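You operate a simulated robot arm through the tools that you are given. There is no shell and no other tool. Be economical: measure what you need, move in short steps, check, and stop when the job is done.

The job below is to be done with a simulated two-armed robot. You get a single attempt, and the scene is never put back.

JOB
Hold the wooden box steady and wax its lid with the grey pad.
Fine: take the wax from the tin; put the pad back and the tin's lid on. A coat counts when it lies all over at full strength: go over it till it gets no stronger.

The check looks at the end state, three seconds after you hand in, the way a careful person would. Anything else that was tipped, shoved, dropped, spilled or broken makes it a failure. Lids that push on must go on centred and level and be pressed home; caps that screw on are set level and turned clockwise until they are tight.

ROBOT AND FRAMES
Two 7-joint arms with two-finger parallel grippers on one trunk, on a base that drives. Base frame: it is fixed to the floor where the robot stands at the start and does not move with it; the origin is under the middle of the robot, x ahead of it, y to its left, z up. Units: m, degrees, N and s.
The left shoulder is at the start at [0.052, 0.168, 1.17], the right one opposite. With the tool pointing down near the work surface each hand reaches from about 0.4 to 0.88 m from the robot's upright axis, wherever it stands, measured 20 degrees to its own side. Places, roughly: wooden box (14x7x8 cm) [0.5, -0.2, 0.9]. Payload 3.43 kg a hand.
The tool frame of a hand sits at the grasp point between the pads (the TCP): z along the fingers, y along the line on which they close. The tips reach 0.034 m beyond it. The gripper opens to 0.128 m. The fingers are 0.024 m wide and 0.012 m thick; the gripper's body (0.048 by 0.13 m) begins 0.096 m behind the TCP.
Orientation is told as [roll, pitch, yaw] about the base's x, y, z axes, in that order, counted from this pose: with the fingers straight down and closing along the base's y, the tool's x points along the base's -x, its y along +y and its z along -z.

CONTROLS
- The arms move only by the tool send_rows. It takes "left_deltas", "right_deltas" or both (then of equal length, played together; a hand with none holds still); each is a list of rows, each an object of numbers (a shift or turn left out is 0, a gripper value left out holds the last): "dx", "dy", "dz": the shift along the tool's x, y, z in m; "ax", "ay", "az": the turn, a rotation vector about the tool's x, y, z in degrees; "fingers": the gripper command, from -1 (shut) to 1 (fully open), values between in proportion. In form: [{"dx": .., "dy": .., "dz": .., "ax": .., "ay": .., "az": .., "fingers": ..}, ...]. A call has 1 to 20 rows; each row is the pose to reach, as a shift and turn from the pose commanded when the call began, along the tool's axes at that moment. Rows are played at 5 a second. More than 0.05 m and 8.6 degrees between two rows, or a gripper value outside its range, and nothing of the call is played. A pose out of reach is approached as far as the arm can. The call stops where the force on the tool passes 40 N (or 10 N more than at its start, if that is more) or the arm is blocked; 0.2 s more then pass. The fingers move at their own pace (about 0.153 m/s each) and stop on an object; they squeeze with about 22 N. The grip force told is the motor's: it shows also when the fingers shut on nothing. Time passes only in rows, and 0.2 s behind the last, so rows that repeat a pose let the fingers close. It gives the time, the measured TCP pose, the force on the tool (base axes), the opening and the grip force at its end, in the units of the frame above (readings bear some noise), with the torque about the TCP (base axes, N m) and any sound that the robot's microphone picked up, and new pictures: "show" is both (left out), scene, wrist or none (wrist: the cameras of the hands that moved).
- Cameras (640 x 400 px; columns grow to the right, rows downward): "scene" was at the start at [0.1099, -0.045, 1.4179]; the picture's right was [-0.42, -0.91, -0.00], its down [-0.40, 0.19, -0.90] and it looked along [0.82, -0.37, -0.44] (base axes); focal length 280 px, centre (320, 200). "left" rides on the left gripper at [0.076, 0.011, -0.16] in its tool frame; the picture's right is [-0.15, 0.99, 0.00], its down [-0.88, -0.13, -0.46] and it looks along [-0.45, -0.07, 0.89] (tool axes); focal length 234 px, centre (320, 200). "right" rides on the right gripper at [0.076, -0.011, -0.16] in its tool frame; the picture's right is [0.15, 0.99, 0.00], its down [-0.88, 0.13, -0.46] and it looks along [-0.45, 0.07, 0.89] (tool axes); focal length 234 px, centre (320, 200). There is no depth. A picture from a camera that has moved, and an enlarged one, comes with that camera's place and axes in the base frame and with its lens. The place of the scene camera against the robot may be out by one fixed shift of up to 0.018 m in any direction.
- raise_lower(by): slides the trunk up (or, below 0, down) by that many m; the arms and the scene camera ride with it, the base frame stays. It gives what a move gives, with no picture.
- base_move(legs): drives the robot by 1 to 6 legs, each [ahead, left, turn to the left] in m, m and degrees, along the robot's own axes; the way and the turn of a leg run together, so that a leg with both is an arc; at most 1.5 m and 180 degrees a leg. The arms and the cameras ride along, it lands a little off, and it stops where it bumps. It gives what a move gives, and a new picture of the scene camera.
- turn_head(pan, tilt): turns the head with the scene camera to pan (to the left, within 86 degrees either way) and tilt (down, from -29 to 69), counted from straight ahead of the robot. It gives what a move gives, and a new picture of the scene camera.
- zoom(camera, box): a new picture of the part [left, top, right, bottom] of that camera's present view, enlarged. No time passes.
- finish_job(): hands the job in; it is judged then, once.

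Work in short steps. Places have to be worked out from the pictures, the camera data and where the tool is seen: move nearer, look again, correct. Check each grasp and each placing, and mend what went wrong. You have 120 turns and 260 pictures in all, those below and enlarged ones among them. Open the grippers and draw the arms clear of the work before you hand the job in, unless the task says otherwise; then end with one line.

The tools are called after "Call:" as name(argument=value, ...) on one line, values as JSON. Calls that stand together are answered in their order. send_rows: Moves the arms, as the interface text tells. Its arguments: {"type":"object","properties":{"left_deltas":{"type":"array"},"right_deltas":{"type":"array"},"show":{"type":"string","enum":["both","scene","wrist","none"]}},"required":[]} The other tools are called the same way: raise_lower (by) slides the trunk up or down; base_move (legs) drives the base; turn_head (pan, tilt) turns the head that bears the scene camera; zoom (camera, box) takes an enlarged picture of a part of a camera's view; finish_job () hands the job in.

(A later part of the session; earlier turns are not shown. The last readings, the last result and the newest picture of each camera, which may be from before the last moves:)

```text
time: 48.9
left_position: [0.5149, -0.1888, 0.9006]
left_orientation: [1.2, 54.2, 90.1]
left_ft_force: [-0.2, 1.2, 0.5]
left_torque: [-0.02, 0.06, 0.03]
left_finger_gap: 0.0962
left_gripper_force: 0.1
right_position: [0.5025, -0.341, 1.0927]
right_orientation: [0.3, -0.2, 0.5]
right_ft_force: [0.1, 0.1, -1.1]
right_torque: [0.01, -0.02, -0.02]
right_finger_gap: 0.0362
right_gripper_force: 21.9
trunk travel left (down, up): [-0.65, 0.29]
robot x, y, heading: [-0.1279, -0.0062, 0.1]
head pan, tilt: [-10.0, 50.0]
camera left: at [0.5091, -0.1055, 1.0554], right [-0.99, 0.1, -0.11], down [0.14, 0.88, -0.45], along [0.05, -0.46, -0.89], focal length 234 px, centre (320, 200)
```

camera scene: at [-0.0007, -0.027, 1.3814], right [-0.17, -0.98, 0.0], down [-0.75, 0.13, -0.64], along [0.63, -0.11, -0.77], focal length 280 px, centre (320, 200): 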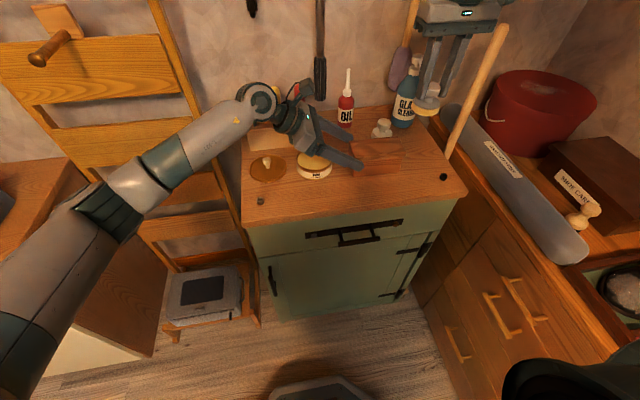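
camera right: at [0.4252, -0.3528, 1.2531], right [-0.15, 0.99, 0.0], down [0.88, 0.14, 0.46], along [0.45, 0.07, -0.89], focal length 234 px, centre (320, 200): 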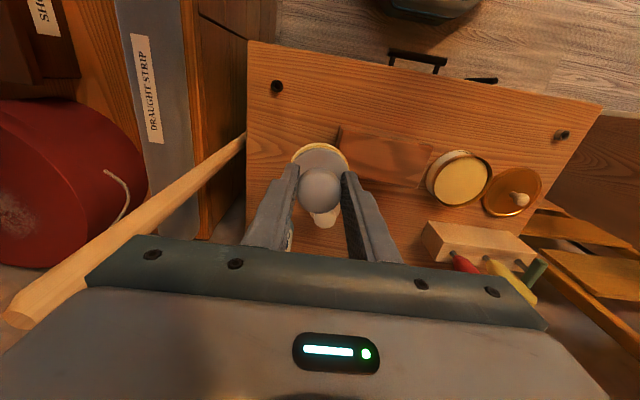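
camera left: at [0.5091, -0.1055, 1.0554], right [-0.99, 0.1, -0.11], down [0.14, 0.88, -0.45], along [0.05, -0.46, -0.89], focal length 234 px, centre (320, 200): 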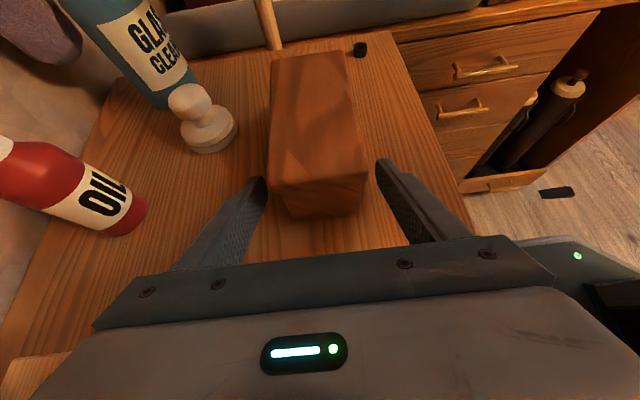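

I advance 1 cm further for more overlap, then close.

Call:
send_rows(left_deltas=[{"dx": 0.0058, "dz": 0.0081}, {"dx": 0.0058, "dz": 0.0081, "fingers": 0.1}, {"dx": 0.0058, "dz": 0.0081, "fingers": -0.3}, {"dx": 0.0058, "dz": 0.0081, "fingers": -1}, {"dx": 0.0058, "dz": 0.0081, "fingers": -1}])

Call:
zoom(camera="scene", box=[260, 90, 460, 215])

```text
time: 50.1
left_position: [0.5165, -0.1987, 0.9004]
left_orientation: [1.2, 54.2, 90.0]
left_ft_force: [1.0, -0.1, 0.1]
left_torque: [-0.06, -0.1, -0.04]
left_finger_gap: 0.0653
left_gripper_force: 21.8
right_position: [0.5012, -0.3395, 1.0929]
right_orientation: [0.1, -0.1, 0.4]
right_ft_force: [-0.6, 0.3, -0.3]
right_torque: [0.02, -0.01, -0.02]
right_finger_gap: 0.0361
right_gripper_force: 21.8
trunk travel left (down, up): [-0.65, 0.29]
robot x, y, heading: [-0.1244, -0.0018, 0.1]
head pan, tilt: [-10.0, 50.0]
camera scene: at [-0.0003, -0.0276, 1.3814], right [-0.17, -0.98, 0.0], down [-0.75, 0.13, -0.64], along [0.63, -0.11, -0.77], focal length 280 px, centre (320, 200)
camera left: at [0.5087, -0.1153, 1.0556], right [-0.99, 0.1, -0.11], down [0.14, 0.88, -0.45], along [0.05, -0.46, -0.89], focal length 234 px, centre (320, 200)
```

scene: 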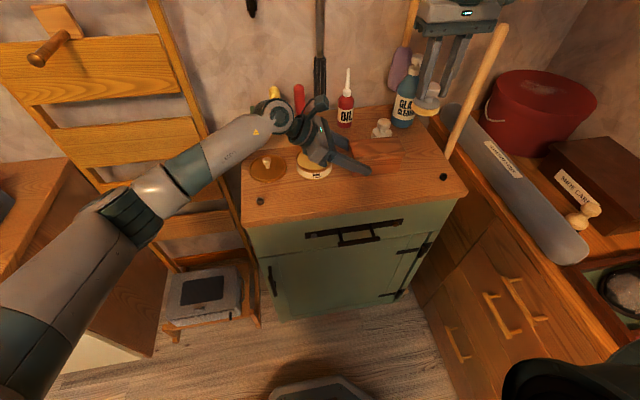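
left: 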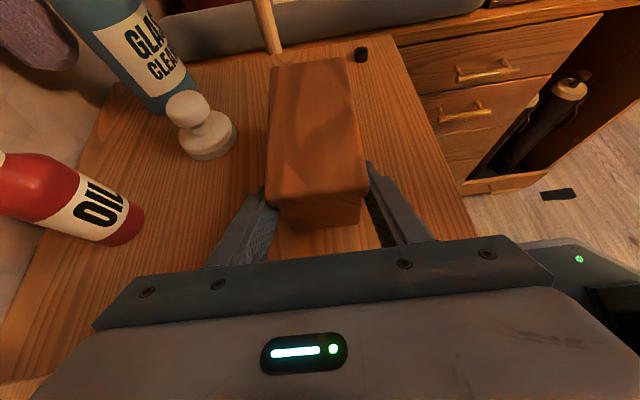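

```text
3.20 times, centred on (360, 152) of scene
camera zoom: at [-0.0003, -0.0276, 1.3814], right [-0.17, -0.98, 0.0], down [-0.75, 0.13, -0.64], along [0.63, -0.11, -0.77], focal length 897 px, centre (192, 352)
```

zoom: 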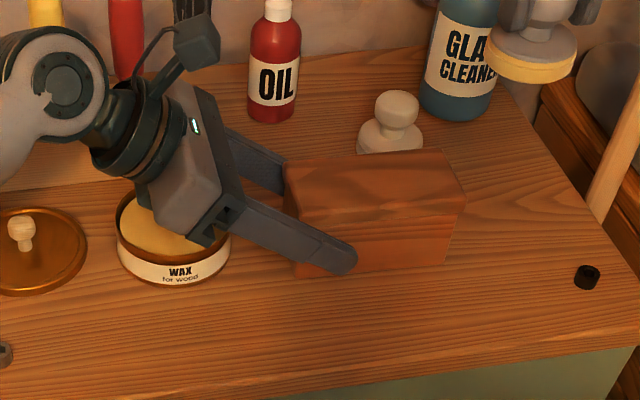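

The box is gripped (gap 65 mm); its lid spans about x 0.481–0.549, y -0.32…-0.188 with ~2.5° yaw. Now the right hand goes above the lid's far part and lowers the pad until contact.

Call:
send_rows(right_deltas=[{"dx": -0.005, "dy": 0.025, "dz": 0.0}, {"dx": -0.01, "dy": 0.05, "dz": 0.03}, {"dx": -0.01, "dy": 0.05, "dz": 0.06}, {"dx": -0.01, "dy": 0.05, "dz": 0.073}, {"dx": -0.01, "dy": 0.05, "dz": 0.076}, {"dx": -0.01, "dy": 0.05, "dz": 0.076}])

```text
time: 51.5
left_position: [0.5159, -0.1985, 0.9001]
left_orientation: [1.1, 54.3, 90.0]
left_ft_force: [1.3, -0.4, -0.2]
left_torque: [0.0, -0.13, -0.01]
left_finger_gap: 0.0657
left_gripper_force: 22.1
right_position: [0.5119, -0.2917, 1.0163]
right_orientation: [0.2, -0.1, 0.5]
right_ft_force: [0.6, 0.5, -0.2]
right_torque: [0.02, -0.01, -0.01]
right_finger_gap: 0.0361
right_gripper_force: 21.3
trunk travel left (down, up): [-0.65, 0.29]
robot x, y, heading: [-0.1276, -0.0034, 0.1]
head pan, tilt: [-10.0, 50.0]
camera scene: at [-0.0002, -0.0276, 1.3813], right [-0.17, -0.98, 0.0], down [-0.75, 0.13, -0.64], along [0.63, -0.11, -0.77], focal length 280 px, centre (320, 200)
camera right: at [0.4353, -0.3031, 1.1765], right [-0.15, 0.99, 0.0], down [0.88, 0.14, 0.46], along [0.45, 0.07, -0.89], focal length 234 px, centre (320, 200)
```

scene: 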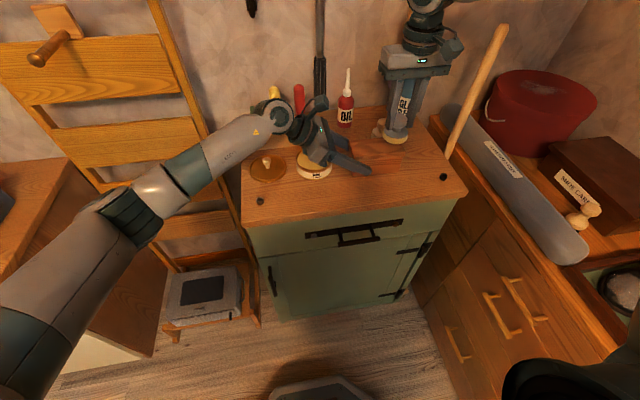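
right: 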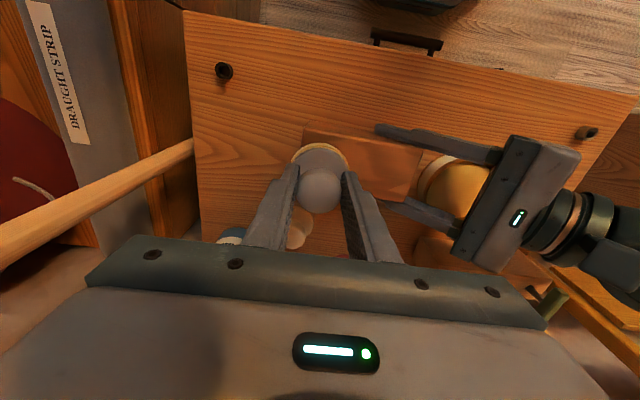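

No contact at pad bottom ≈0.945. I lower in fine steps until the force shows.

Call:
send_rows(right_deltas=[{"dz": 0.004}, {"dz": 0.007}, {"dz": 0.01}, {"dz": 0.013}, {"dz": 0.016}, {"dz": 0.019}], show="none")

```text
time: 52.9
left_position: [0.5154, -0.1992, 0.9003]
left_orientation: [1.1, 54.1, 90.0]
left_ft_force: [0.2, -0.5, 0.5]
left_torque: [0.02, -0.13, -0.06]
left_finger_gap: 0.0655
left_gripper_force: 21.8
right_position: [0.5116, -0.2907, 0.999]
right_orientation: [0.2, 0.0, 0.5]
right_ft_force: [-0.4, -0.5, 0.1]
right_torque: [-0.01, 0.01, 0.03]
right_finger_gap: 0.0358
right_gripper_force: 22.1
trunk travel left (down, up): [-0.65, 0.29]
robot x, y, heading: [-0.1261, 0.0008, -0.1]
head pan, tilt: [-10.0, 50.0]
```

Call:
send_rows(right_deltas=[{"dz": 0.003}, {"dz": 0.005}, {"dz": 0.007}, {"dz": 0.009}, {"dz": 0.011}, {"dz": 0.013}], show="wrist")

```text
time: 54.3
left_position: [0.5152, -0.1972, 0.9004]
left_orientation: [1.1, 54.2, 90.0]
left_ft_force: [-0.3, -1.7, -11.0]
left_torque: [0.4, 0.06, 0.08]
left_finger_gap: 0.0657
left_gripper_force: 22.2
right_position: [0.509, -0.2886, 0.9867]
right_orientation: [0.1, -0.3, 0.5]
right_ft_force: [2.2, -2.4, 32.9]
right_torque: [-0.08, -0.3, -0.02]
right_finger_gap: 0.036
right_gripper_force: 22.1
trunk travel left (down, up): [-0.65, 0.29]
robot x, y, heading: [-0.1261, 0.0, 0.2]
head pan, tilt: [-10.0, 50.0]
camera right: at [0.434, -0.3018, 1.147], right [-0.16, 0.99, 0.0], down [0.88, 0.14, 0.46], along [0.46, 0.07, -0.89], focal length 234 px, centre (320, 200)
```

right: 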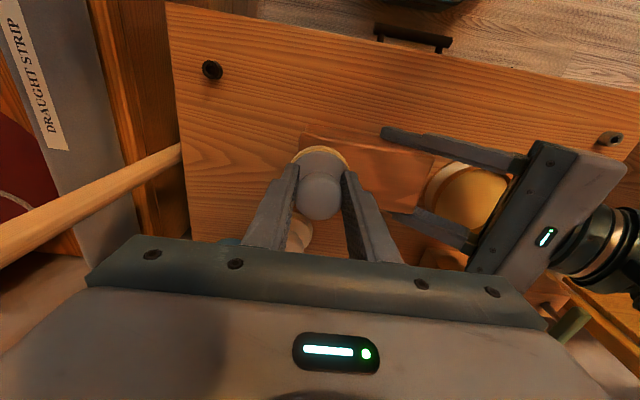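

Contact with 33 N at TCP z 0.988, so the lid's top is near 0.916, and the lid then measures 14×7 cm: x-centre 0.515, y -0.195…-0.338. I ease the pressure and rub the first set of lanes.

Call:
send_rows(right_deltas=[{"dz": -0.0015, "dx": -0.0018, "dy": -0.014}, {"dz": -0.0015, "dx": -0.0012, "dy": -0.027}, {"dz": -0.0015, "dx": -0.0027, "dy": 0.006}, {"dz": -0.0015, "dx": -0.0041, "dy": 0.039}, {"dz": -0.0015, "dx": -0.0056, "dy": 0.072}, {"dz": -0.0015, "dx": -0.0226, "dy": 0.072}, {"dz": -0.0015, "dx": -0.0211, "dy": 0.039}, {"dz": -0.0015, "dx": -0.0197, "dy": 0.006}, {"dz": -0.0015, "dx": -0.0182, "dy": -0.027}, {"dz": -0.0015, "dx": 0.0158, "dy": -0.027}, {"dz": -0.0015, "dx": 0.0143, "dy": 0.006}, {"dz": -0.0015, "dx": 0.0129, "dy": 0.039}, {"dz": -0.0015, "dx": 0.0114, "dy": 0.072}, {"dz": -0.0015, "dx": -0.0056, "dy": 0.072}, {"dz": -0.0015, "dx": -0.0041, "dy": 0.039}, {"dz": -0.0015, "dx": -0.0027, "dy": 0.006}, {"dz": -0.0015, "dx": -0.0012, "dy": -0.027}])

Call:
zoom(camera="right", box=[240, 90, 440, 215])

Call:
zoom(camera="left", box=[200, 20, 440, 220])

```text
time: 57.9
left_position: [0.5154, -0.1987, 0.9014]
left_orientation: [1.0, 54.4, 89.9]
left_ft_force: [0.2, -0.1, 2.9]
left_torque: [-0.48, -0.12, -0.05]
left_finger_gap: 0.0655
left_gripper_force: 22.4
right_position: [0.5127, -0.3177, 0.9877]
right_orientation: [0.2, -0.2, 0.5]
right_ft_force: [-1.0, 0.0, 2.6]
right_torque: [0.01, 0.01, 0.01]
right_finger_gap: 0.0362
right_gripper_force: 21.8
right hand out of reach, approached as far as the arm can: row 6
trunk travel left (down, up): [-0.65, 0.29]
robot x, y, heading: [-0.1276, -0.0027, -0.0]
head pan, tilt: [-10.0, 50.0]
camera scene: at [-0.0015, -0.028, 1.3815], right [-0.17, -0.98, 0.0], down [-0.75, 0.13, -0.64], along [0.63, -0.11, -0.77], focal length 280 px, centre (320, 200)
camera right: at [0.4363, -0.3309, 1.147], right [-0.15, 0.99, 0.0], down [0.88, 0.14, 0.46], along [0.45, 0.07, -0.89], focal length 234 px, centre (320, 200)
```

scene: 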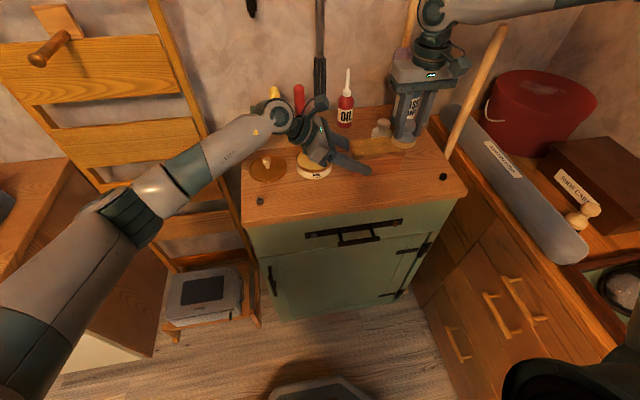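
right: 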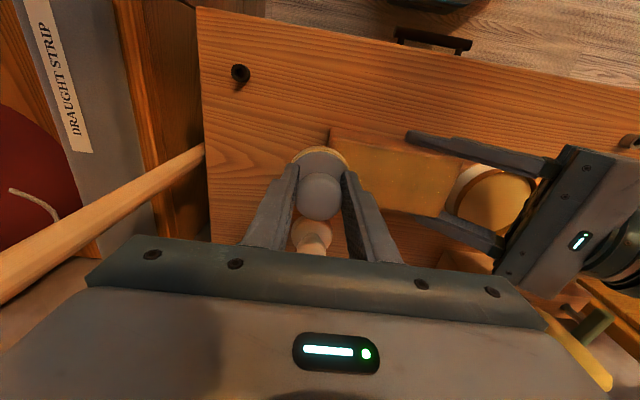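

```text
3.20 times, centred on (340, 152) of right
camera zoom: at [0.4363, -0.3309, 1.147], right [-0.15, 0.99, 0.0], down [0.88, 0.14, 0.46], along [0.45, 0.07, -0.89], focal length 749 px, centre (256, 352)
```

zoom: 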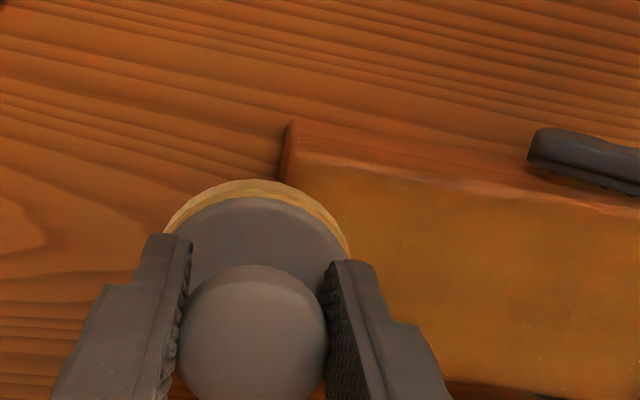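

```text
2.00 times, centred on (320, 120) of left
camera zoom: at [0.5079, -0.1153, 1.0564], right [-0.99, 0.1, -0.11], down [0.14, 0.88, -0.45], along [0.05, -0.46, -0.89], focal length 468 px, centre (320, 360)
```

zoom: 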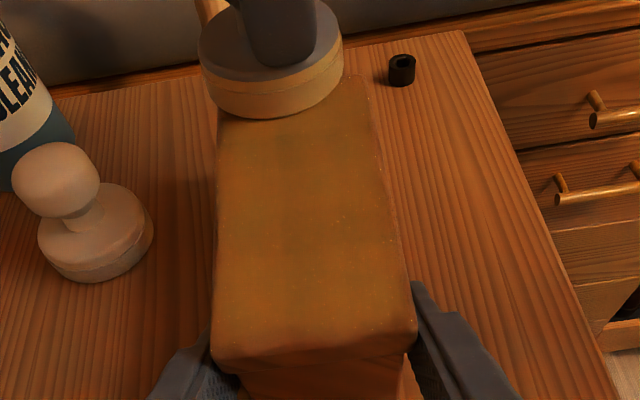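

The lid is taking a coat nicely. A second pass with wider and interleaved lanes, slightly more pressure.

Call:
send_rows(right_deltas=[{"dz": 0.001, "dx": -0.0218, "dy": -0.004}, {"dz": 0.001, "dx": -0.0232, "dy": 0.028}, {"dz": 0.001, "dx": -0.0248, "dy": 0.063}, {"dz": 0.001, "dx": -0.0262, "dy": 0.096}, {"dz": 0.001, "dx": -0.0124, "dy": 0.101}, {"dz": 0.001, "dx": 0.0036, "dy": 0.101}, {"dz": 0.001, "dx": 0.0176, "dy": 0.101}, {"dz": 0.001, "dx": 0.019, "dy": 0.068}, {"dz": 0.001, "dx": 0.0205, "dy": 0.033}, {"dz": 0.001, "dx": 0.0222, "dy": -0.004}, {"dz": 0.001, "dx": 0.0102, "dy": -0.004}, {"dz": 0.001, "dx": 0.0085, "dy": 0.033}, {"dz": 0.001, "dx": 0.007, "dy": 0.068}, {"dz": 0.001, "dx": 0.0056, "dy": 0.101}, {"dz": 0.001, "dx": -0.0144, "dy": 0.101}, {"dz": 0.001, "dx": -0.013, "dy": 0.068}, {"dz": 0.001, "dx": -0.0115, "dy": 0.033}, {"dz": 0.001, "dx": -0.0098, "dy": -0.004}, {"dz": 0.001}], show="wrist")

Call:
zoom(camera="left", box=[200, 20, 440, 220])

```text
time: 61.9
left_position: [0.5145, -0.197, 0.9005]
left_orientation: [1.0, 54.4, 89.9]
left_ft_force: [-3.6, 3.5, 0.6]
left_torque: [-0.49, -0.36, -0.36]
left_finger_gap: 0.0655
left_gripper_force: 21.8
right_position: [0.5137, -0.3173, 0.9872]
right_orientation: [0.0, -0.3, 0.5]
right_ft_force: [5.9, -3.7, 12.8]
right_torque: [0.02, -0.3, -0.09]
right_finger_gap: 0.0359
right_gripper_force: 21.7
right hand out of reach, approached as far as the arm can: row 4
trunk travel left (down, up): [-0.65, 0.29]
robot x, y, heading: [-0.1223, 0.0005, -0.1]
head pan, tilt: [-10.0, 50.0]
camera right: at [0.4365, -0.33, 1.1467], right [-0.15, 0.99, 0.0], down [0.88, 0.14, 0.46], along [0.46, 0.07, -0.89], focal length 234 px, centre (320, 200)
```

right: 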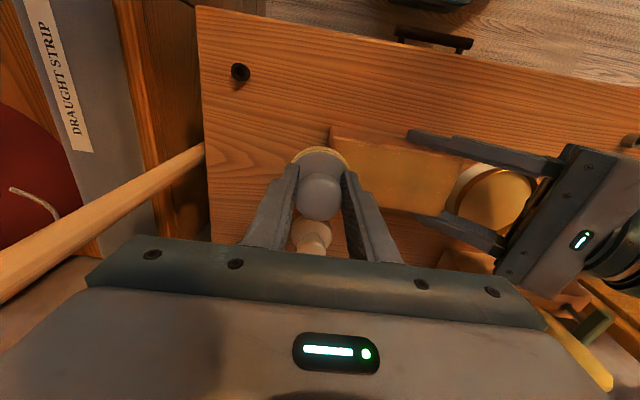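

```text
2.00 times, centred on (320, 120) of left
camera zoom: at [0.5077, -0.1147, 1.0562], right [-0.99, 0.1, -0.11], down [0.14, 0.88, -0.45], along [0.05, -0.46, -0.89], focal length 468 px, centre (320, 360)
```

zoom: 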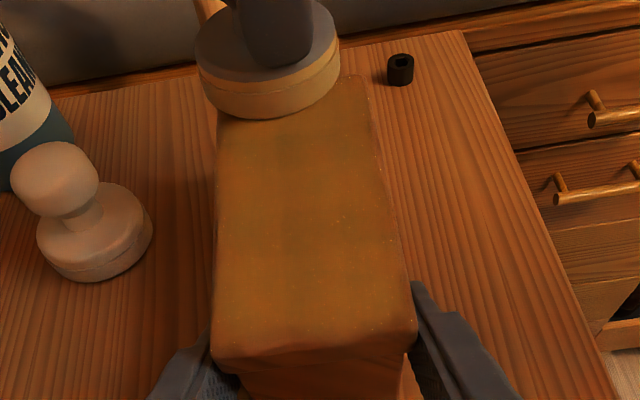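

Stronger in the middle; the edges need more. A third pass puts emphasis on edges and ends.

Call:
send_rows(right_deltas=[{"dz": 0.0005, "dx": -0.0236, "dy": -0.01}, {"dz": 0.0005, "dx": -0.0248, "dy": 0.018}, {"dz": 0.0005, "dx": -0.0263, "dy": 0.053}, {"dz": 0.0005, "dx": -0.0257, "dy": 0.083}, {"dz": 0.0005, "dx": -0.0205, "dy": 0.103}, {"dz": 0.0005, "dx": -0.0045, "dy": 0.103}, {"dz": 0.0005, "dx": 0.0195, "dy": 0.103}, {"dz": 0.0005, "dx": 0.021, "dy": 0.068}, {"dz": 0.0005, "dx": 0.0228, "dy": 0.028}, {"dz": 0.0005, "dx": 0.0244, "dy": -0.01}, {"dz": 0.0005, "dx": 0.0004, "dy": -0.01}, {"dz": 0.0005, "dx": -0.0116, "dy": -0.01}, {"dz": 0.0005, "dx": -0.0132, "dy": 0.028}, {"dz": 0.0005, "dx": -0.015, "dy": 0.068}, {"dz": 0.0005, "dx": -0.0165, "dy": 0.103}, {"dz": 0.0005, "dx": 0.0075, "dy": 0.103}, {"dz": 0.0005, "dx": 0.009, "dy": 0.068}, {"dz": 0.0005, "dx": 0.0108, "dy": 0.028}, {"dz": 0.0005, "dx": 0.0124, "dy": -0.01}, {"dz": 0.0}], show="none")

Call:
send_rows(right_deltas=[{"dz": -0.03}, {"dz": -0.06}, {"dz": -0.1, "dy": -0.03}, {"dz": -0.12, "dy": -0.05}])

Call:
zoom(camera="left", box=[200, 20, 440, 220])

Call:
zoom(camera="scene", box=[320, 100, 440, 190])

```text
time: 66.1
left_position: [0.516, -0.199, 0.9012]
left_orientation: [1.0, 54.3, 89.8]
left_ft_force: [1.5, 3.2, -0.7]
left_torque: [-0.25, 0.09, 0.08]
left_finger_gap: 0.0654
left_gripper_force: 21.4
right_position: [0.5116, -0.3174, 0.987]
right_orientation: [-0.1, -0.2, 0.4]
right_ft_force: [-6.5, -8.1, 18.8]
right_torque: [-0.2, 0.09, 0.03]
right_finger_gap: 0.0357
right_gripper_force: 21.8
right hand out of reach, approached as far as the arm can: row 5, 15
trunk travel left (down, up): [-0.65, 0.29]
robot x, y, heading: [-0.1255, -0.0006, -0.0]
head pan, tilt: [-10.0, 50.0]
```

```text
time: 67.1
left_position: [0.5165, -0.1982, 0.9012]
left_orientation: [1.2, 54.3, 90.0]
left_ft_force: [-1.1, 0.3, 4.7]
left_torque: [-0.26, -0.12, 0.01]
left_finger_gap: 0.0654
left_gripper_force: 21.8
right_position: [0.5128, -0.3673, 1.106]
right_orientation: [0.2, -0.1, 0.5]
right_ft_force: [0.2, -0.1, -0.2]
right_torque: [0.0, 0.01, 0.01]
right_finger_gap: 0.0357
right_gripper_force: 21.6
trunk travel left (down, up): [-0.65, 0.29]
robot x, y, heading: [-0.1249, -0.0057, -0.2]
head pan, tilt: [-10.0, 50.0]
camera scene: at [-0.0009, -0.0271, 1.3814], right [-0.17, -0.98, 0.0], down [-0.75, 0.13, -0.64], along [0.63, -0.11, -0.77], focal length 280 px, centre (320, 200)
camera right: at [0.4363, -0.3797, 1.2662], right [-0.16, 0.99, 0.0], down [0.88, 0.14, 0.46], along [0.45, 0.07, -0.89], focal length 234 px, centre (320, 200)
```

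scene: 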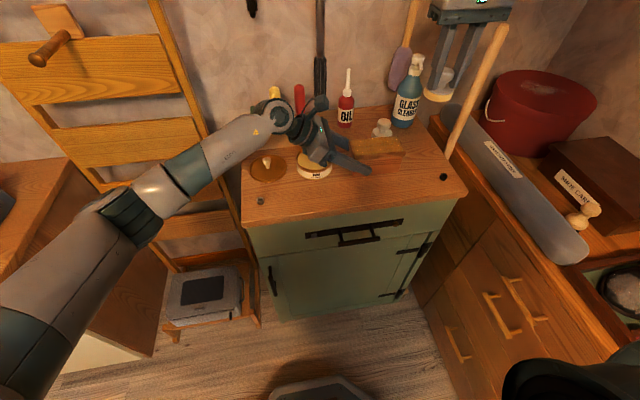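
right: 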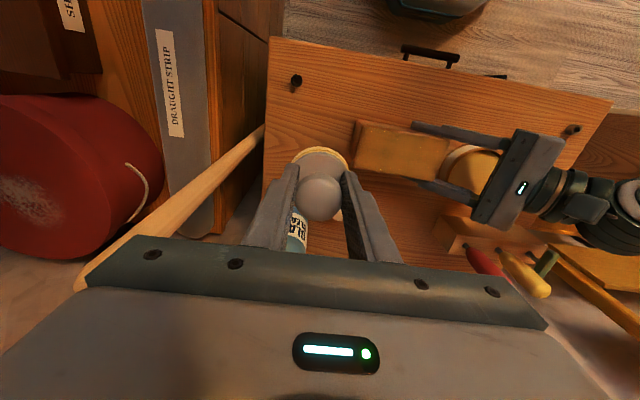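

```text
2.00 times, centred on (320, 120) of left
camera zoom: at [0.5083, -0.1147, 1.0563], right [-0.99, 0.1, -0.11], down [0.14, 0.88, -0.45], along [0.05, -0.46, -0.89], focal length 468 px, centre (320, 360)
```

zoom: 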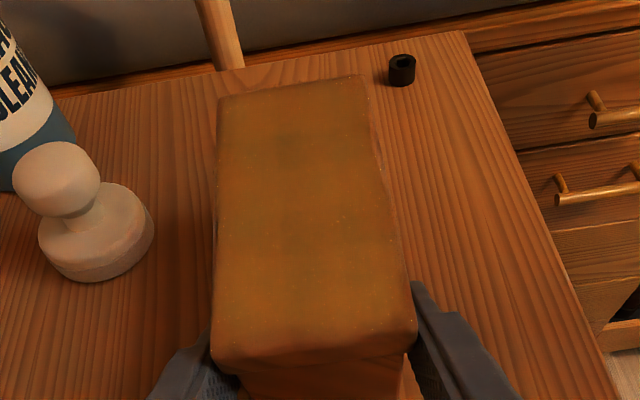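

```text
4.44 times, centred on (380, 145) of scene
camera zoom: at [-0.0009, -0.0271, 1.3814], right [-0.17, -0.98, 0.0], down [-0.75, 0.13, -0.64], along [0.63, -0.11, -0.77], focal length 1246 px, centre (53, 444)
```

zoom: 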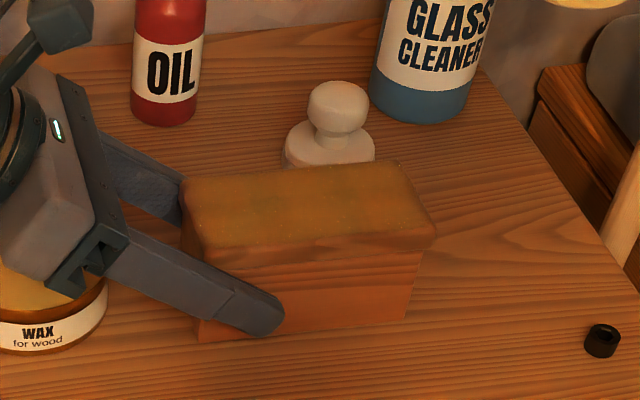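

The lid looks well coated; I inspect more closely for weaker patches.

Call:
zoom(camera="left", box=[255, 50, 385, 210])

Call:
zoom(camera="right", box=[340, 105, 470, 190])

```text
2.50 times, centred on (320, 130) of left
camera zoom: at [0.5083, -0.1147, 1.0563], right [-0.99, 0.1, -0.11], down [0.14, 0.88, -0.45], along [0.05, -0.46, -0.89], focal length 585 px, centre (320, 375)
```

zoom: 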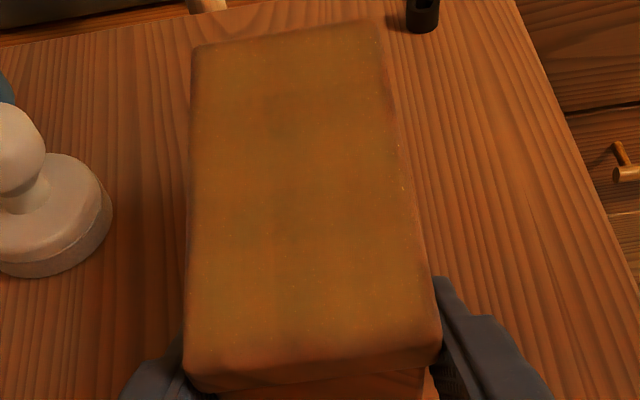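

```text
4.71 times, centred on (405, 148) of right
camera zoom: at [0.4363, -0.3797, 1.2662], right [-0.16, 0.99, 0.0], down [0.88, 0.14, 0.46], along [0.45, 0.07, -0.89], focal length 1102 px, centre (-80, 447)
```

zoom: 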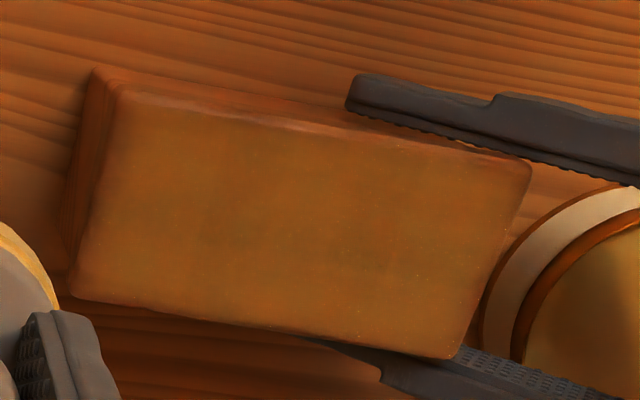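

There's slight mottling still, so more passes: this time crosswise strokes over the whole lid.

Call:
send_rows(right_deltas=[{"dy": 0.03, "dz": 0.04}, {"dy": 0.05, "dz": 0.08}, {"dx": 0.01, "dy": 0.045, "dz": 0.115}, {"dx": 0.0244, "dy": 0.042, "dz": 0.1205}, {"dx": -0.0236, "dy": 0.042, "dz": 0.1205}, {"dx": -0.0244, "dy": 0.058, "dz": 0.1205}, {"dx": 0.0236, "dy": 0.058, "dz": 0.1205}, {"dx": 0.0229, "dy": 0.074, "dz": 0.1205}, {"dx": -0.0251, "dy": 0.074, "dz": 0.1205}, {"dx": -0.0258, "dy": 0.09, "dz": 0.1205}, {"dx": 0.0222, "dy": 0.09, "dz": 0.1205}, {"dx": 0.0215, "dy": 0.106, "dz": 0.1205}, {"dx": -0.0265, "dy": 0.106, "dz": 0.1205}, {"dx": -0.0272, "dy": 0.122, "dz": 0.1205}, {"dx": 0.0208, "dy": 0.122, "dz": 0.1205}, {"dx": 0.0201, "dy": 0.138, "dz": 0.1205}, {"dx": -0.0259, "dy": 0.138, "dz": 0.1205}, {"dx": -0.0205, "dy": 0.152, "dz": 0.1205}, {"dx": 0.0195, "dy": 0.152, "dz": 0.1205}, {"dx": -0.0045, "dy": 0.152, "dz": 0.1205}], show="none")

Call:
zoom(camera="left", box=[255, 50, 385, 210])

```text
time: 71.3
left_position: [0.5163, -0.1994, 0.9022]
left_orientation: [1.0, 54.3, 89.8]
left_ft_force: [6.4, -0.2, -4.5]
left_torque: [-0.25, 0.16, -0.24]
left_finger_gap: 0.0655
left_gripper_force: 21.5
right_position: [0.5149, -0.2147, 0.9868]
right_orientation: [0.2, -0.1, 0.5]
right_ft_force: [-9.5, 0.7, 18.3]
right_torque: [0.02, 0.32, 0.03]
right_finger_gap: 0.0362
right_gripper_force: 22.1
right hand out of reach, approached as far as the arm can: row 18
trunk travel left (down, up): [-0.65, 0.29]
robot x, y, heading: [-0.127, -0.002, 0.0]
head pan, tilt: [-10.0, 50.0]
```

```text
2.50 times, centred on (320, 130) of left
camera zoom: at [0.5075, -0.1147, 1.0563], right [-0.99, 0.1, -0.11], down [0.14, 0.88, -0.45], along [0.05, -0.46, -0.89], focal length 585 px, centre (320, 375)
```

zoom: 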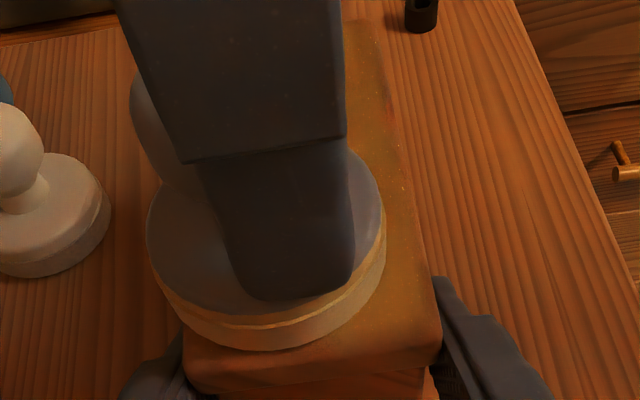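

The pad edge at the near (left) end stops a few mm short of the lid's edge, so the near strip is under-coated, and the right arm is at its reach limit there. I'll release the box, turn the base to fetch fresh wax, and regrip from a better heading. First lift the pad away and look at the coat.

Call:
send_rows(right_deltas=[{"dz": -0.04}, {"dz": -0.08}, {"dz": -0.12}, {"dz": -0.12, "dy": -0.05}, {"dz": -0.12, "dy": -0.1}, {"dz": -0.12, "dy": -0.13}], show="scene")

Call:
zoom(camera="left", box=[255, 50, 385, 210])

Call:
zoom(camera="right", box=[330, 105, 490, 205])

```text
time: 72.7
left_position: [0.5157, -0.1991, 0.9014]
left_orientation: [1.0, 54.3, 90.0]
left_ft_force: [-0.3, -0.1, 5.3]
left_torque: [0.04, -0.18, 0.07]
left_finger_gap: 0.0654
left_gripper_force: 22.4
right_position: [0.5166, -0.3457, 1.1046]
right_orientation: [0.3, -0.3, 0.5]
right_ft_force: [0.1, 0.6, 0.2]
right_torque: [0.01, 0.0, -0.01]
right_finger_gap: 0.036
right_gripper_force: 22.2
trunk travel left (down, up): [-0.65, 0.29]
robot x, y, heading: [-0.1226, -0.0016, -0.0]
head pan, tilt: [-10.0, 50.0]
camera scene: at [-0.0012, -0.0276, 1.3815], right [-0.17, -0.98, 0.0], down [-0.75, 0.13, -0.64], along [0.63, -0.11, -0.77], focal length 280 px, centre (320, 200)
```

scene: 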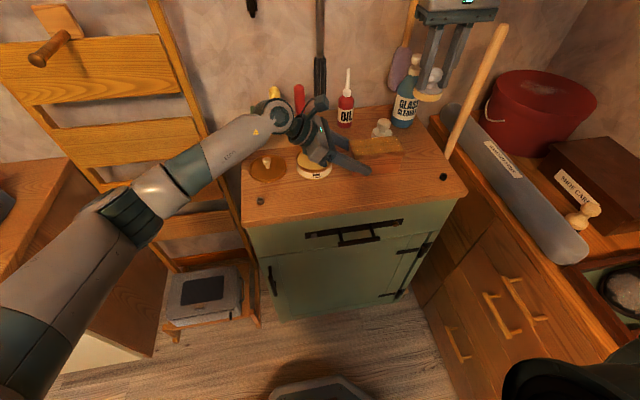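

```text
2.50 times, centred on (320, 130) of left
camera zoom: at [0.5082, -0.1149, 1.0563], right [-0.99, 0.1, -0.11], down [0.14, 0.88, -0.45], along [0.05, -0.46, -0.89], focal length 585 px, centre (320, 375)
```

zoom: 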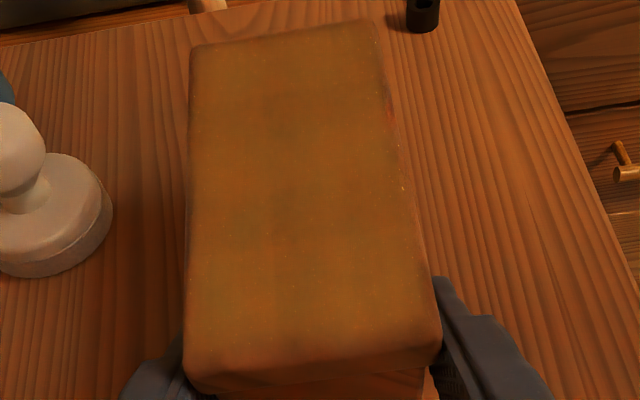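

```text
4.00 times, centred on (410, 155) of right
camera zoom: at [0.4407, -0.358, 1.2653], right [-0.16, 0.99, 0.0], down [0.88, 0.14, 0.46], along [0.45, 0.07, -0.89], focal length 937 px, centre (-40, 380)
```

zoom: 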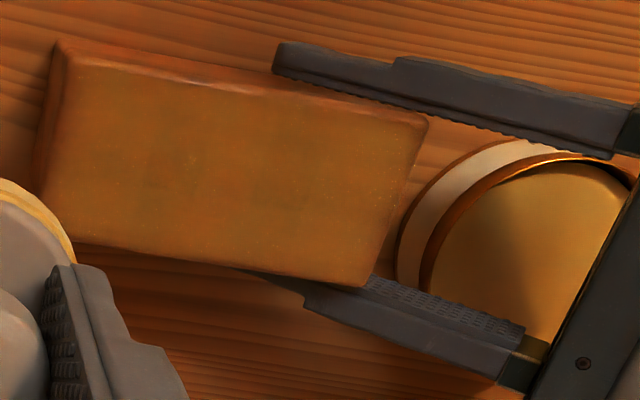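

The near end strip is weaker. I open the left hand and withdraw it along its own axis, then back over the front of the table.

Call:
send_rows(left_deltas=[{"fingers": 0.5}, {"fingers": 0.5}, {"dz": -0.04}, {"dz": -0.08, "dx": 0.01}, {"dz": -0.11, "dx": 0.03}, {"dz": -0.13, "dx": 0.06}, {"dz": -0.14, "dx": 0.09, "dy": 0.03}, {"dz": -0.14, "dx": 0.09, "dy": 0.07}, {"dz": -0.14, "dx": 0.09, "dy": 0.11}])

```text
time: 74.7
left_position: [0.4082, -0.1352, 1.0564]
left_orientation: [1.2, 54.3, 90.0]
left_ft_force: [-0.5, -0.2, 0.9]
left_torque: [0.01, 0.0, -0.01]
left_finger_gap: 0.0961
left_gripper_force: 0.0
right_position: [0.5176, -0.345, 1.1051]
right_orientation: [0.1, -0.2, 0.5]
right_ft_force: [-0.4, -0.6, -0.1]
right_torque: [-0.01, -0.03, -0.01]
right_finger_gap: 0.036
right_gripper_force: 22.3
trunk travel left (down, up): [-0.65, 0.29]
robot x, y, heading: [-0.1244, 0.0005, 0.1]
head pan, tilt: [-10.0, 50.0]
camera scene: at [-0.0011, -0.0275, 1.3815], right [-0.17, -0.98, 0.0], down [-0.75, 0.13, -0.64], along [0.63, -0.11, -0.77], focal length 280 px, centre (320, 200)
camera left: at [0.4006, -0.0518, 1.2119], right [-0.99, 0.1, -0.11], down [0.14, 0.88, -0.45], along [0.05, -0.46, -0.89], focal length 234 px, centre (320, 200)
```

scene: 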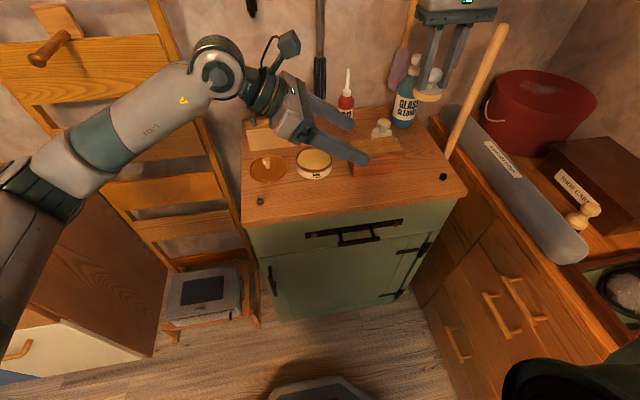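
left: 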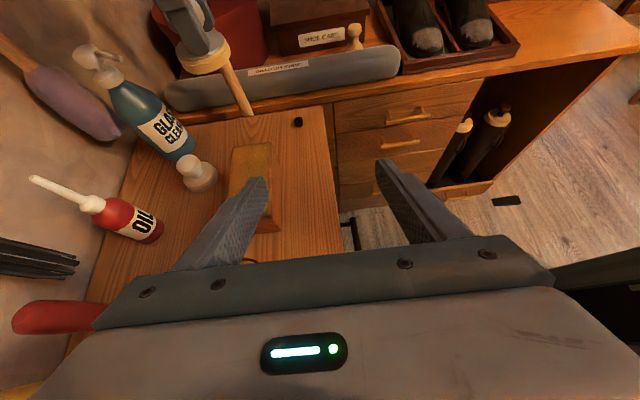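

I retreat the left hand a little more, then turn the base left for another dip.

Call:
send_rows(left_deltas=[{"dx": -0.012, "dy": 0.03, "dz": -0.016}, {"dx": -0.0233, "dy": 0.06, "dz": -0.0325}], show="none")

Call:
base_move(legs=[[0, 0, 12]])

```text
time: 75.3
left_position: [0.3478, -0.0943, 1.0579]
left_orientation: [1.0, 54.3, 90.0]
left_ft_force: [-0.6, 0.8, 0.6]
left_torque: [-0.03, -0.03, 0.02]
left_finger_gap: 0.0962
left_gripper_force: 0.0
right_position: [0.5175, -0.3446, 1.1066]
right_orientation: [0.2, -0.3, 0.5]
right_ft_force: [0.2, 0.0, -0.1]
right_torque: [-0.04, -0.02, 0.02]
right_finger_gap: 0.0358
right_gripper_force: 22.0
trunk travel left (down, up): [-0.65, 0.29]
robot x, y, heading: [-0.1267, -0.0024, -0.0]
head pan, tilt: [-10.0, 50.0]
```

```text
time: 76.4
left_position: [0.358, 0.0075, 1.0574]
left_orientation: [1.1, 54.2, 102.3]
left_ft_force: [0.1, 0.1, 0.6]
left_torque: [-0.02, -0.02, 0.03]
left_finger_gap: 0.0958
left_gripper_force: 0.1
right_position: [0.575, -0.2023, 1.1044]
right_orientation: [0.2, -0.1, 12.6]
right_ft_force: [-0.4, 0.3, -0.6]
right_torque: [0.0, -0.01, -0.02]
right_finger_gap: 0.0359
right_gripper_force: 22.4
trunk travel left (down, up): [-0.65, 0.29]
robot x, y, heading: [-0.1292, 0.0006, 12.3]
head pan, tilt: [-10.0, 50.0]
camera scene: at [-0.0002, -0.0005, 1.3813], right [0.04, -1.0, 0.0], down [-0.77, -0.03, -0.64], along [0.64, 0.02, -0.77], focal length 280 px, centre (320, 200)
```

scene: 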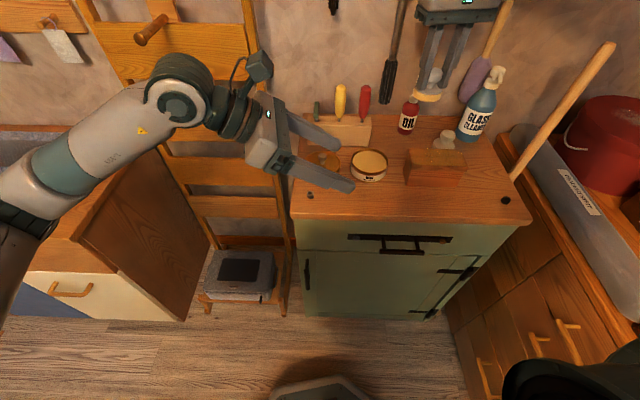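

I bring the pad over the tin, dip with a light rub and lift again.

Call:
send_rows(right_deltas=[{"dx": 0.006, "dy": 0.04}, {"dx": 0.012, "dy": 0.08}, {"dx": 0.0169, "dy": 0.1124}, {"dx": 0.0169, "dy": 0.1124}, {"dx": 0.0169, "dy": 0.1124, "dz": 0.04}, {"dx": 0.0169, "dy": 0.1124, "dz": 0.08}], show="wrist")

Call:
zoom(camera="right", box=[220, 80, 420, 205])

```text
time: 77.8
left_position: [0.3587, 0.0066, 1.0568]
left_orientation: [1.1, 54.1, 102.2]
left_ft_force: [-0.3, 0.0, -0.2]
left_torque: [-0.02, 0.04, -0.03]
left_finger_gap: 0.0959
left_gripper_force: 0.2
right_position: [0.5351, -0.097, 1.0243]
right_orientation: [0.4, -0.1, 12.6]
right_ft_force: [0.6, 0.2, -0.3]
right_torque: [0.03, 0.03, 0.01]
right_finger_gap: 0.036
right_gripper_force: 21.7
trunk travel left (down, up): [-0.65, 0.29]
robot x, y, heading: [-0.1269, 0.0012, 11.9]
head pan, tilt: [-10.0, 50.0]
camera right: at [0.4638, -0.1249, 1.1844], right [-0.36, 0.93, 0.0], down [0.83, 0.32, 0.46], along [0.43, 0.17, -0.89], focal length 234 px, centre (320, 200)
```

right: 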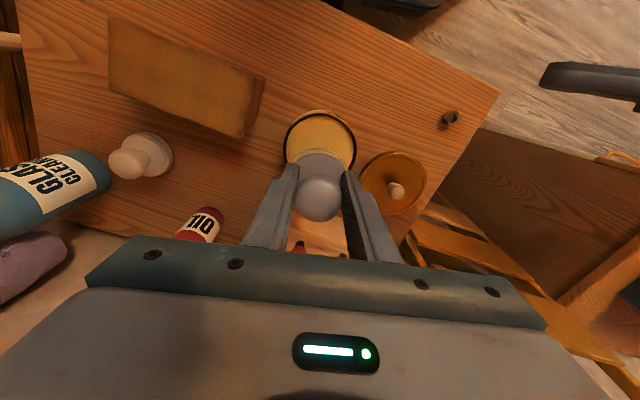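

```text
3.20 times, centred on (320, 142) of right
camera zoom: at [0.4638, -0.1249, 1.1844], right [-0.36, 0.93, 0.0], down [0.83, 0.32, 0.46], along [0.43, 0.17, -0.89], focal length 749 px, centre (320, 384)
```

zoom: 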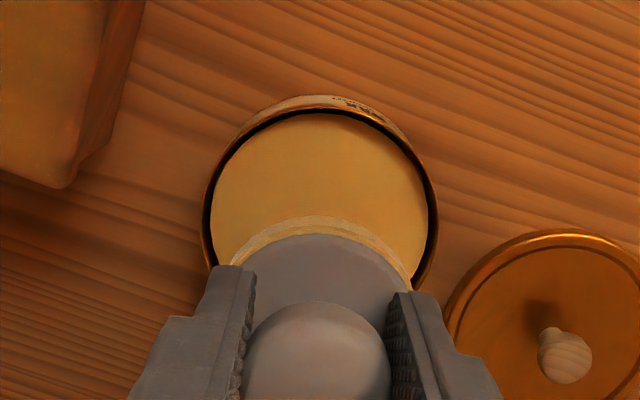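

Well centred. I press down into the wax.

Call:
send_rows(right_deltas=[{"dz": 0.035}, {"dz": 0.055}, {"dz": 0.062}, {"dz": 0.066}, {"dz": 0.069}, {"dz": 0.071}, {"dz": 0.073}], show="none")

```text
time: 79.4
left_position: [0.3574, 0.0075, 1.0572]
left_orientation: [1.0, 54.3, 102.1]
left_ft_force: [0.2, -0.3, 0.6]
left_torque: [0.0, 0.0, 0.01]
left_finger_gap: 0.0961
left_gripper_force: 0.0
right_position: [0.5343, -0.097, 0.9508]
right_orientation: [0.2, -0.1, 12.6]
right_ft_force: [-0.8, 0.3, -0.3]
right_torque: [-0.01, 0.01, -0.02]
right_finger_gap: 0.0358
right_gripper_force: 22.3
trunk travel left (down, up): [-0.65, 0.29]
robot x, y, heading: [-0.1257, -0.0011, 12.3]
head pan, tilt: [-10.0, 50.0]
```

Call:
send_rows(right_deltas=[{"dz": 0.002}, {"dz": 0.004}, {"dz": 0.006}, {"dz": 0.008}, {"dz": 0.01}, {"dz": 0.012}], show="wrist")

```text
time: 80.8
left_position: [0.356, 0.0078, 1.0586]
left_orientation: [0.8, 54.4, 101.9]
left_ft_force: [-0.1, -0.4, 0.1]
left_torque: [-0.05, -0.02, 0.01]
left_finger_gap: 0.0959
left_gripper_force: 0.0
right_position: [0.5342, -0.0976, 0.9443]
right_orientation: [0.3, -0.6, 12.7]
right_ft_force: [2.7, -4.0, 28.8]
right_torque: [-0.31, -0.04, -0.03]
right_finger_gap: 0.0357
right_gripper_force: 22.0
trunk travel left (down, up): [-0.65, 0.29]
robot x, y, heading: [-0.1297, -0.0035, 12.1]
head pan, tilt: [-10.0, 50.0]
camera right: at [0.461, -0.1243, 1.1038], right [-0.36, 0.93, 0.0], down [0.83, 0.32, 0.46], along [0.43, 0.17, -0.89], focal length 234 px, centre (320, 200)
```

right: 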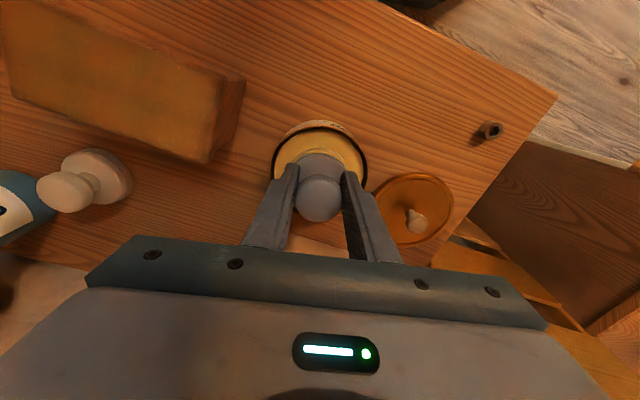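

Contact (29 N) at TCP 0.944: the pad has slid about 1 cm up in the grip, so the lid's top is actually ≈0.926 and its near edge ≈-0.187. I rub lightly, lift and look.

Call:
send_rows(right_deltas=[{"dz": -0.002}, {"dz": -0.002, "az": 7}, {"dz": -0.002, "az": 14, "dx": 0.004}, {"dz": -0.002, "az": 7, "dy": 0.004}, {"dz": -0.002, "az": 0, "dx": -0.004}, {"dz": -0.002, "az": -7, "dy": -0.004}, {"dz": -0.002, "az": 0}, {"dz": -0.02}, {"dz": -0.06}, {"dz": -0.1}, {"dz": -0.14}, {"dz": -0.16}])

Call:
zoom(camera="scene", box=[290, 80, 500, 210])

```text
time: 83.4
left_position: [0.3582, 0.0068, 1.0566]
left_orientation: [1.1, 54.2, 102.1]
left_ft_force: [-0.1, 0.3, -0.1]
left_torque: [0.02, 0.02, 0.01]
left_finger_gap: 0.0961
left_gripper_force: 0.0
right_position: [0.5353, -0.0966, 1.1001]
right_orientation: [0.2, -0.1, 12.7]
right_ft_force: [-0.8, 0.3, 0.1]
right_torque: [0.0, 0.03, -0.01]
right_finger_gap: 0.0359
right_gripper_force: 21.8
trunk travel left (down, up): [-0.65, 0.29]
robot x, y, heading: [-0.1248, -0.0012, 12.4]
head pan, tilt: [-10.0, 50.0]
camera scene: at [-0.0005, -0.0007, 1.3813], right [0.04, -1.0, 0.0], down [-0.77, -0.03, -0.64], along [0.64, 0.02, -0.77], focal length 280 px, centre (320, 200)
camera right: at [0.462, -0.1249, 1.2603], right [-0.36, 0.93, 0.0], down [0.83, 0.32, 0.46], along [0.43, 0.17, -0.89], focal length 234 px, centre (320, 200)
```

scene: 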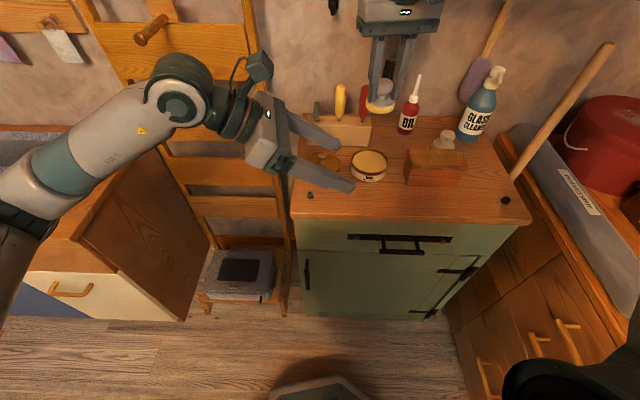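
right: 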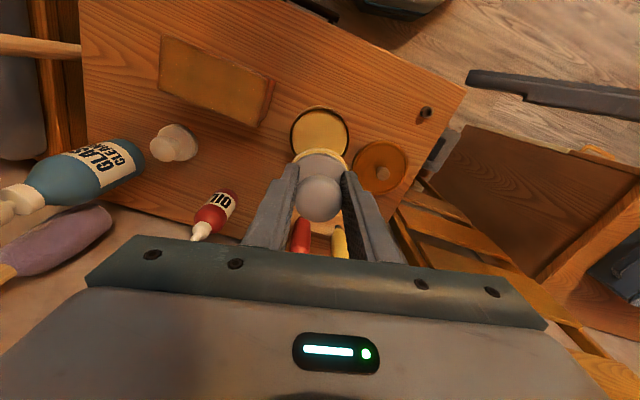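

```text
3.05 times, centred on (395, 145) of scene
camera zoom: at [-0.0005, -0.0007, 1.3813], right [0.04, -1.0, 0.0], down [-0.77, -0.03, -0.64], along [0.64, 0.02, -0.77], focal length 854 px, centre (91, 368)
```

zoom: 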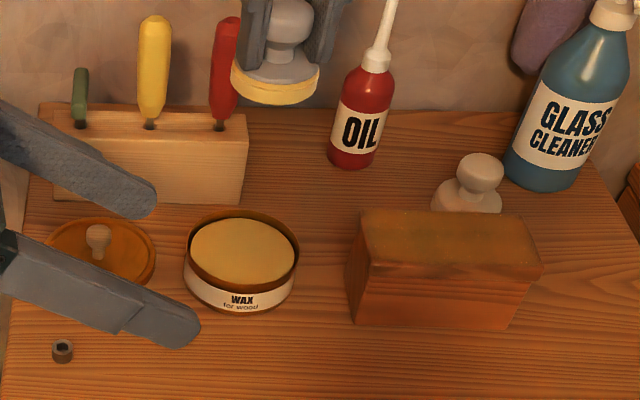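

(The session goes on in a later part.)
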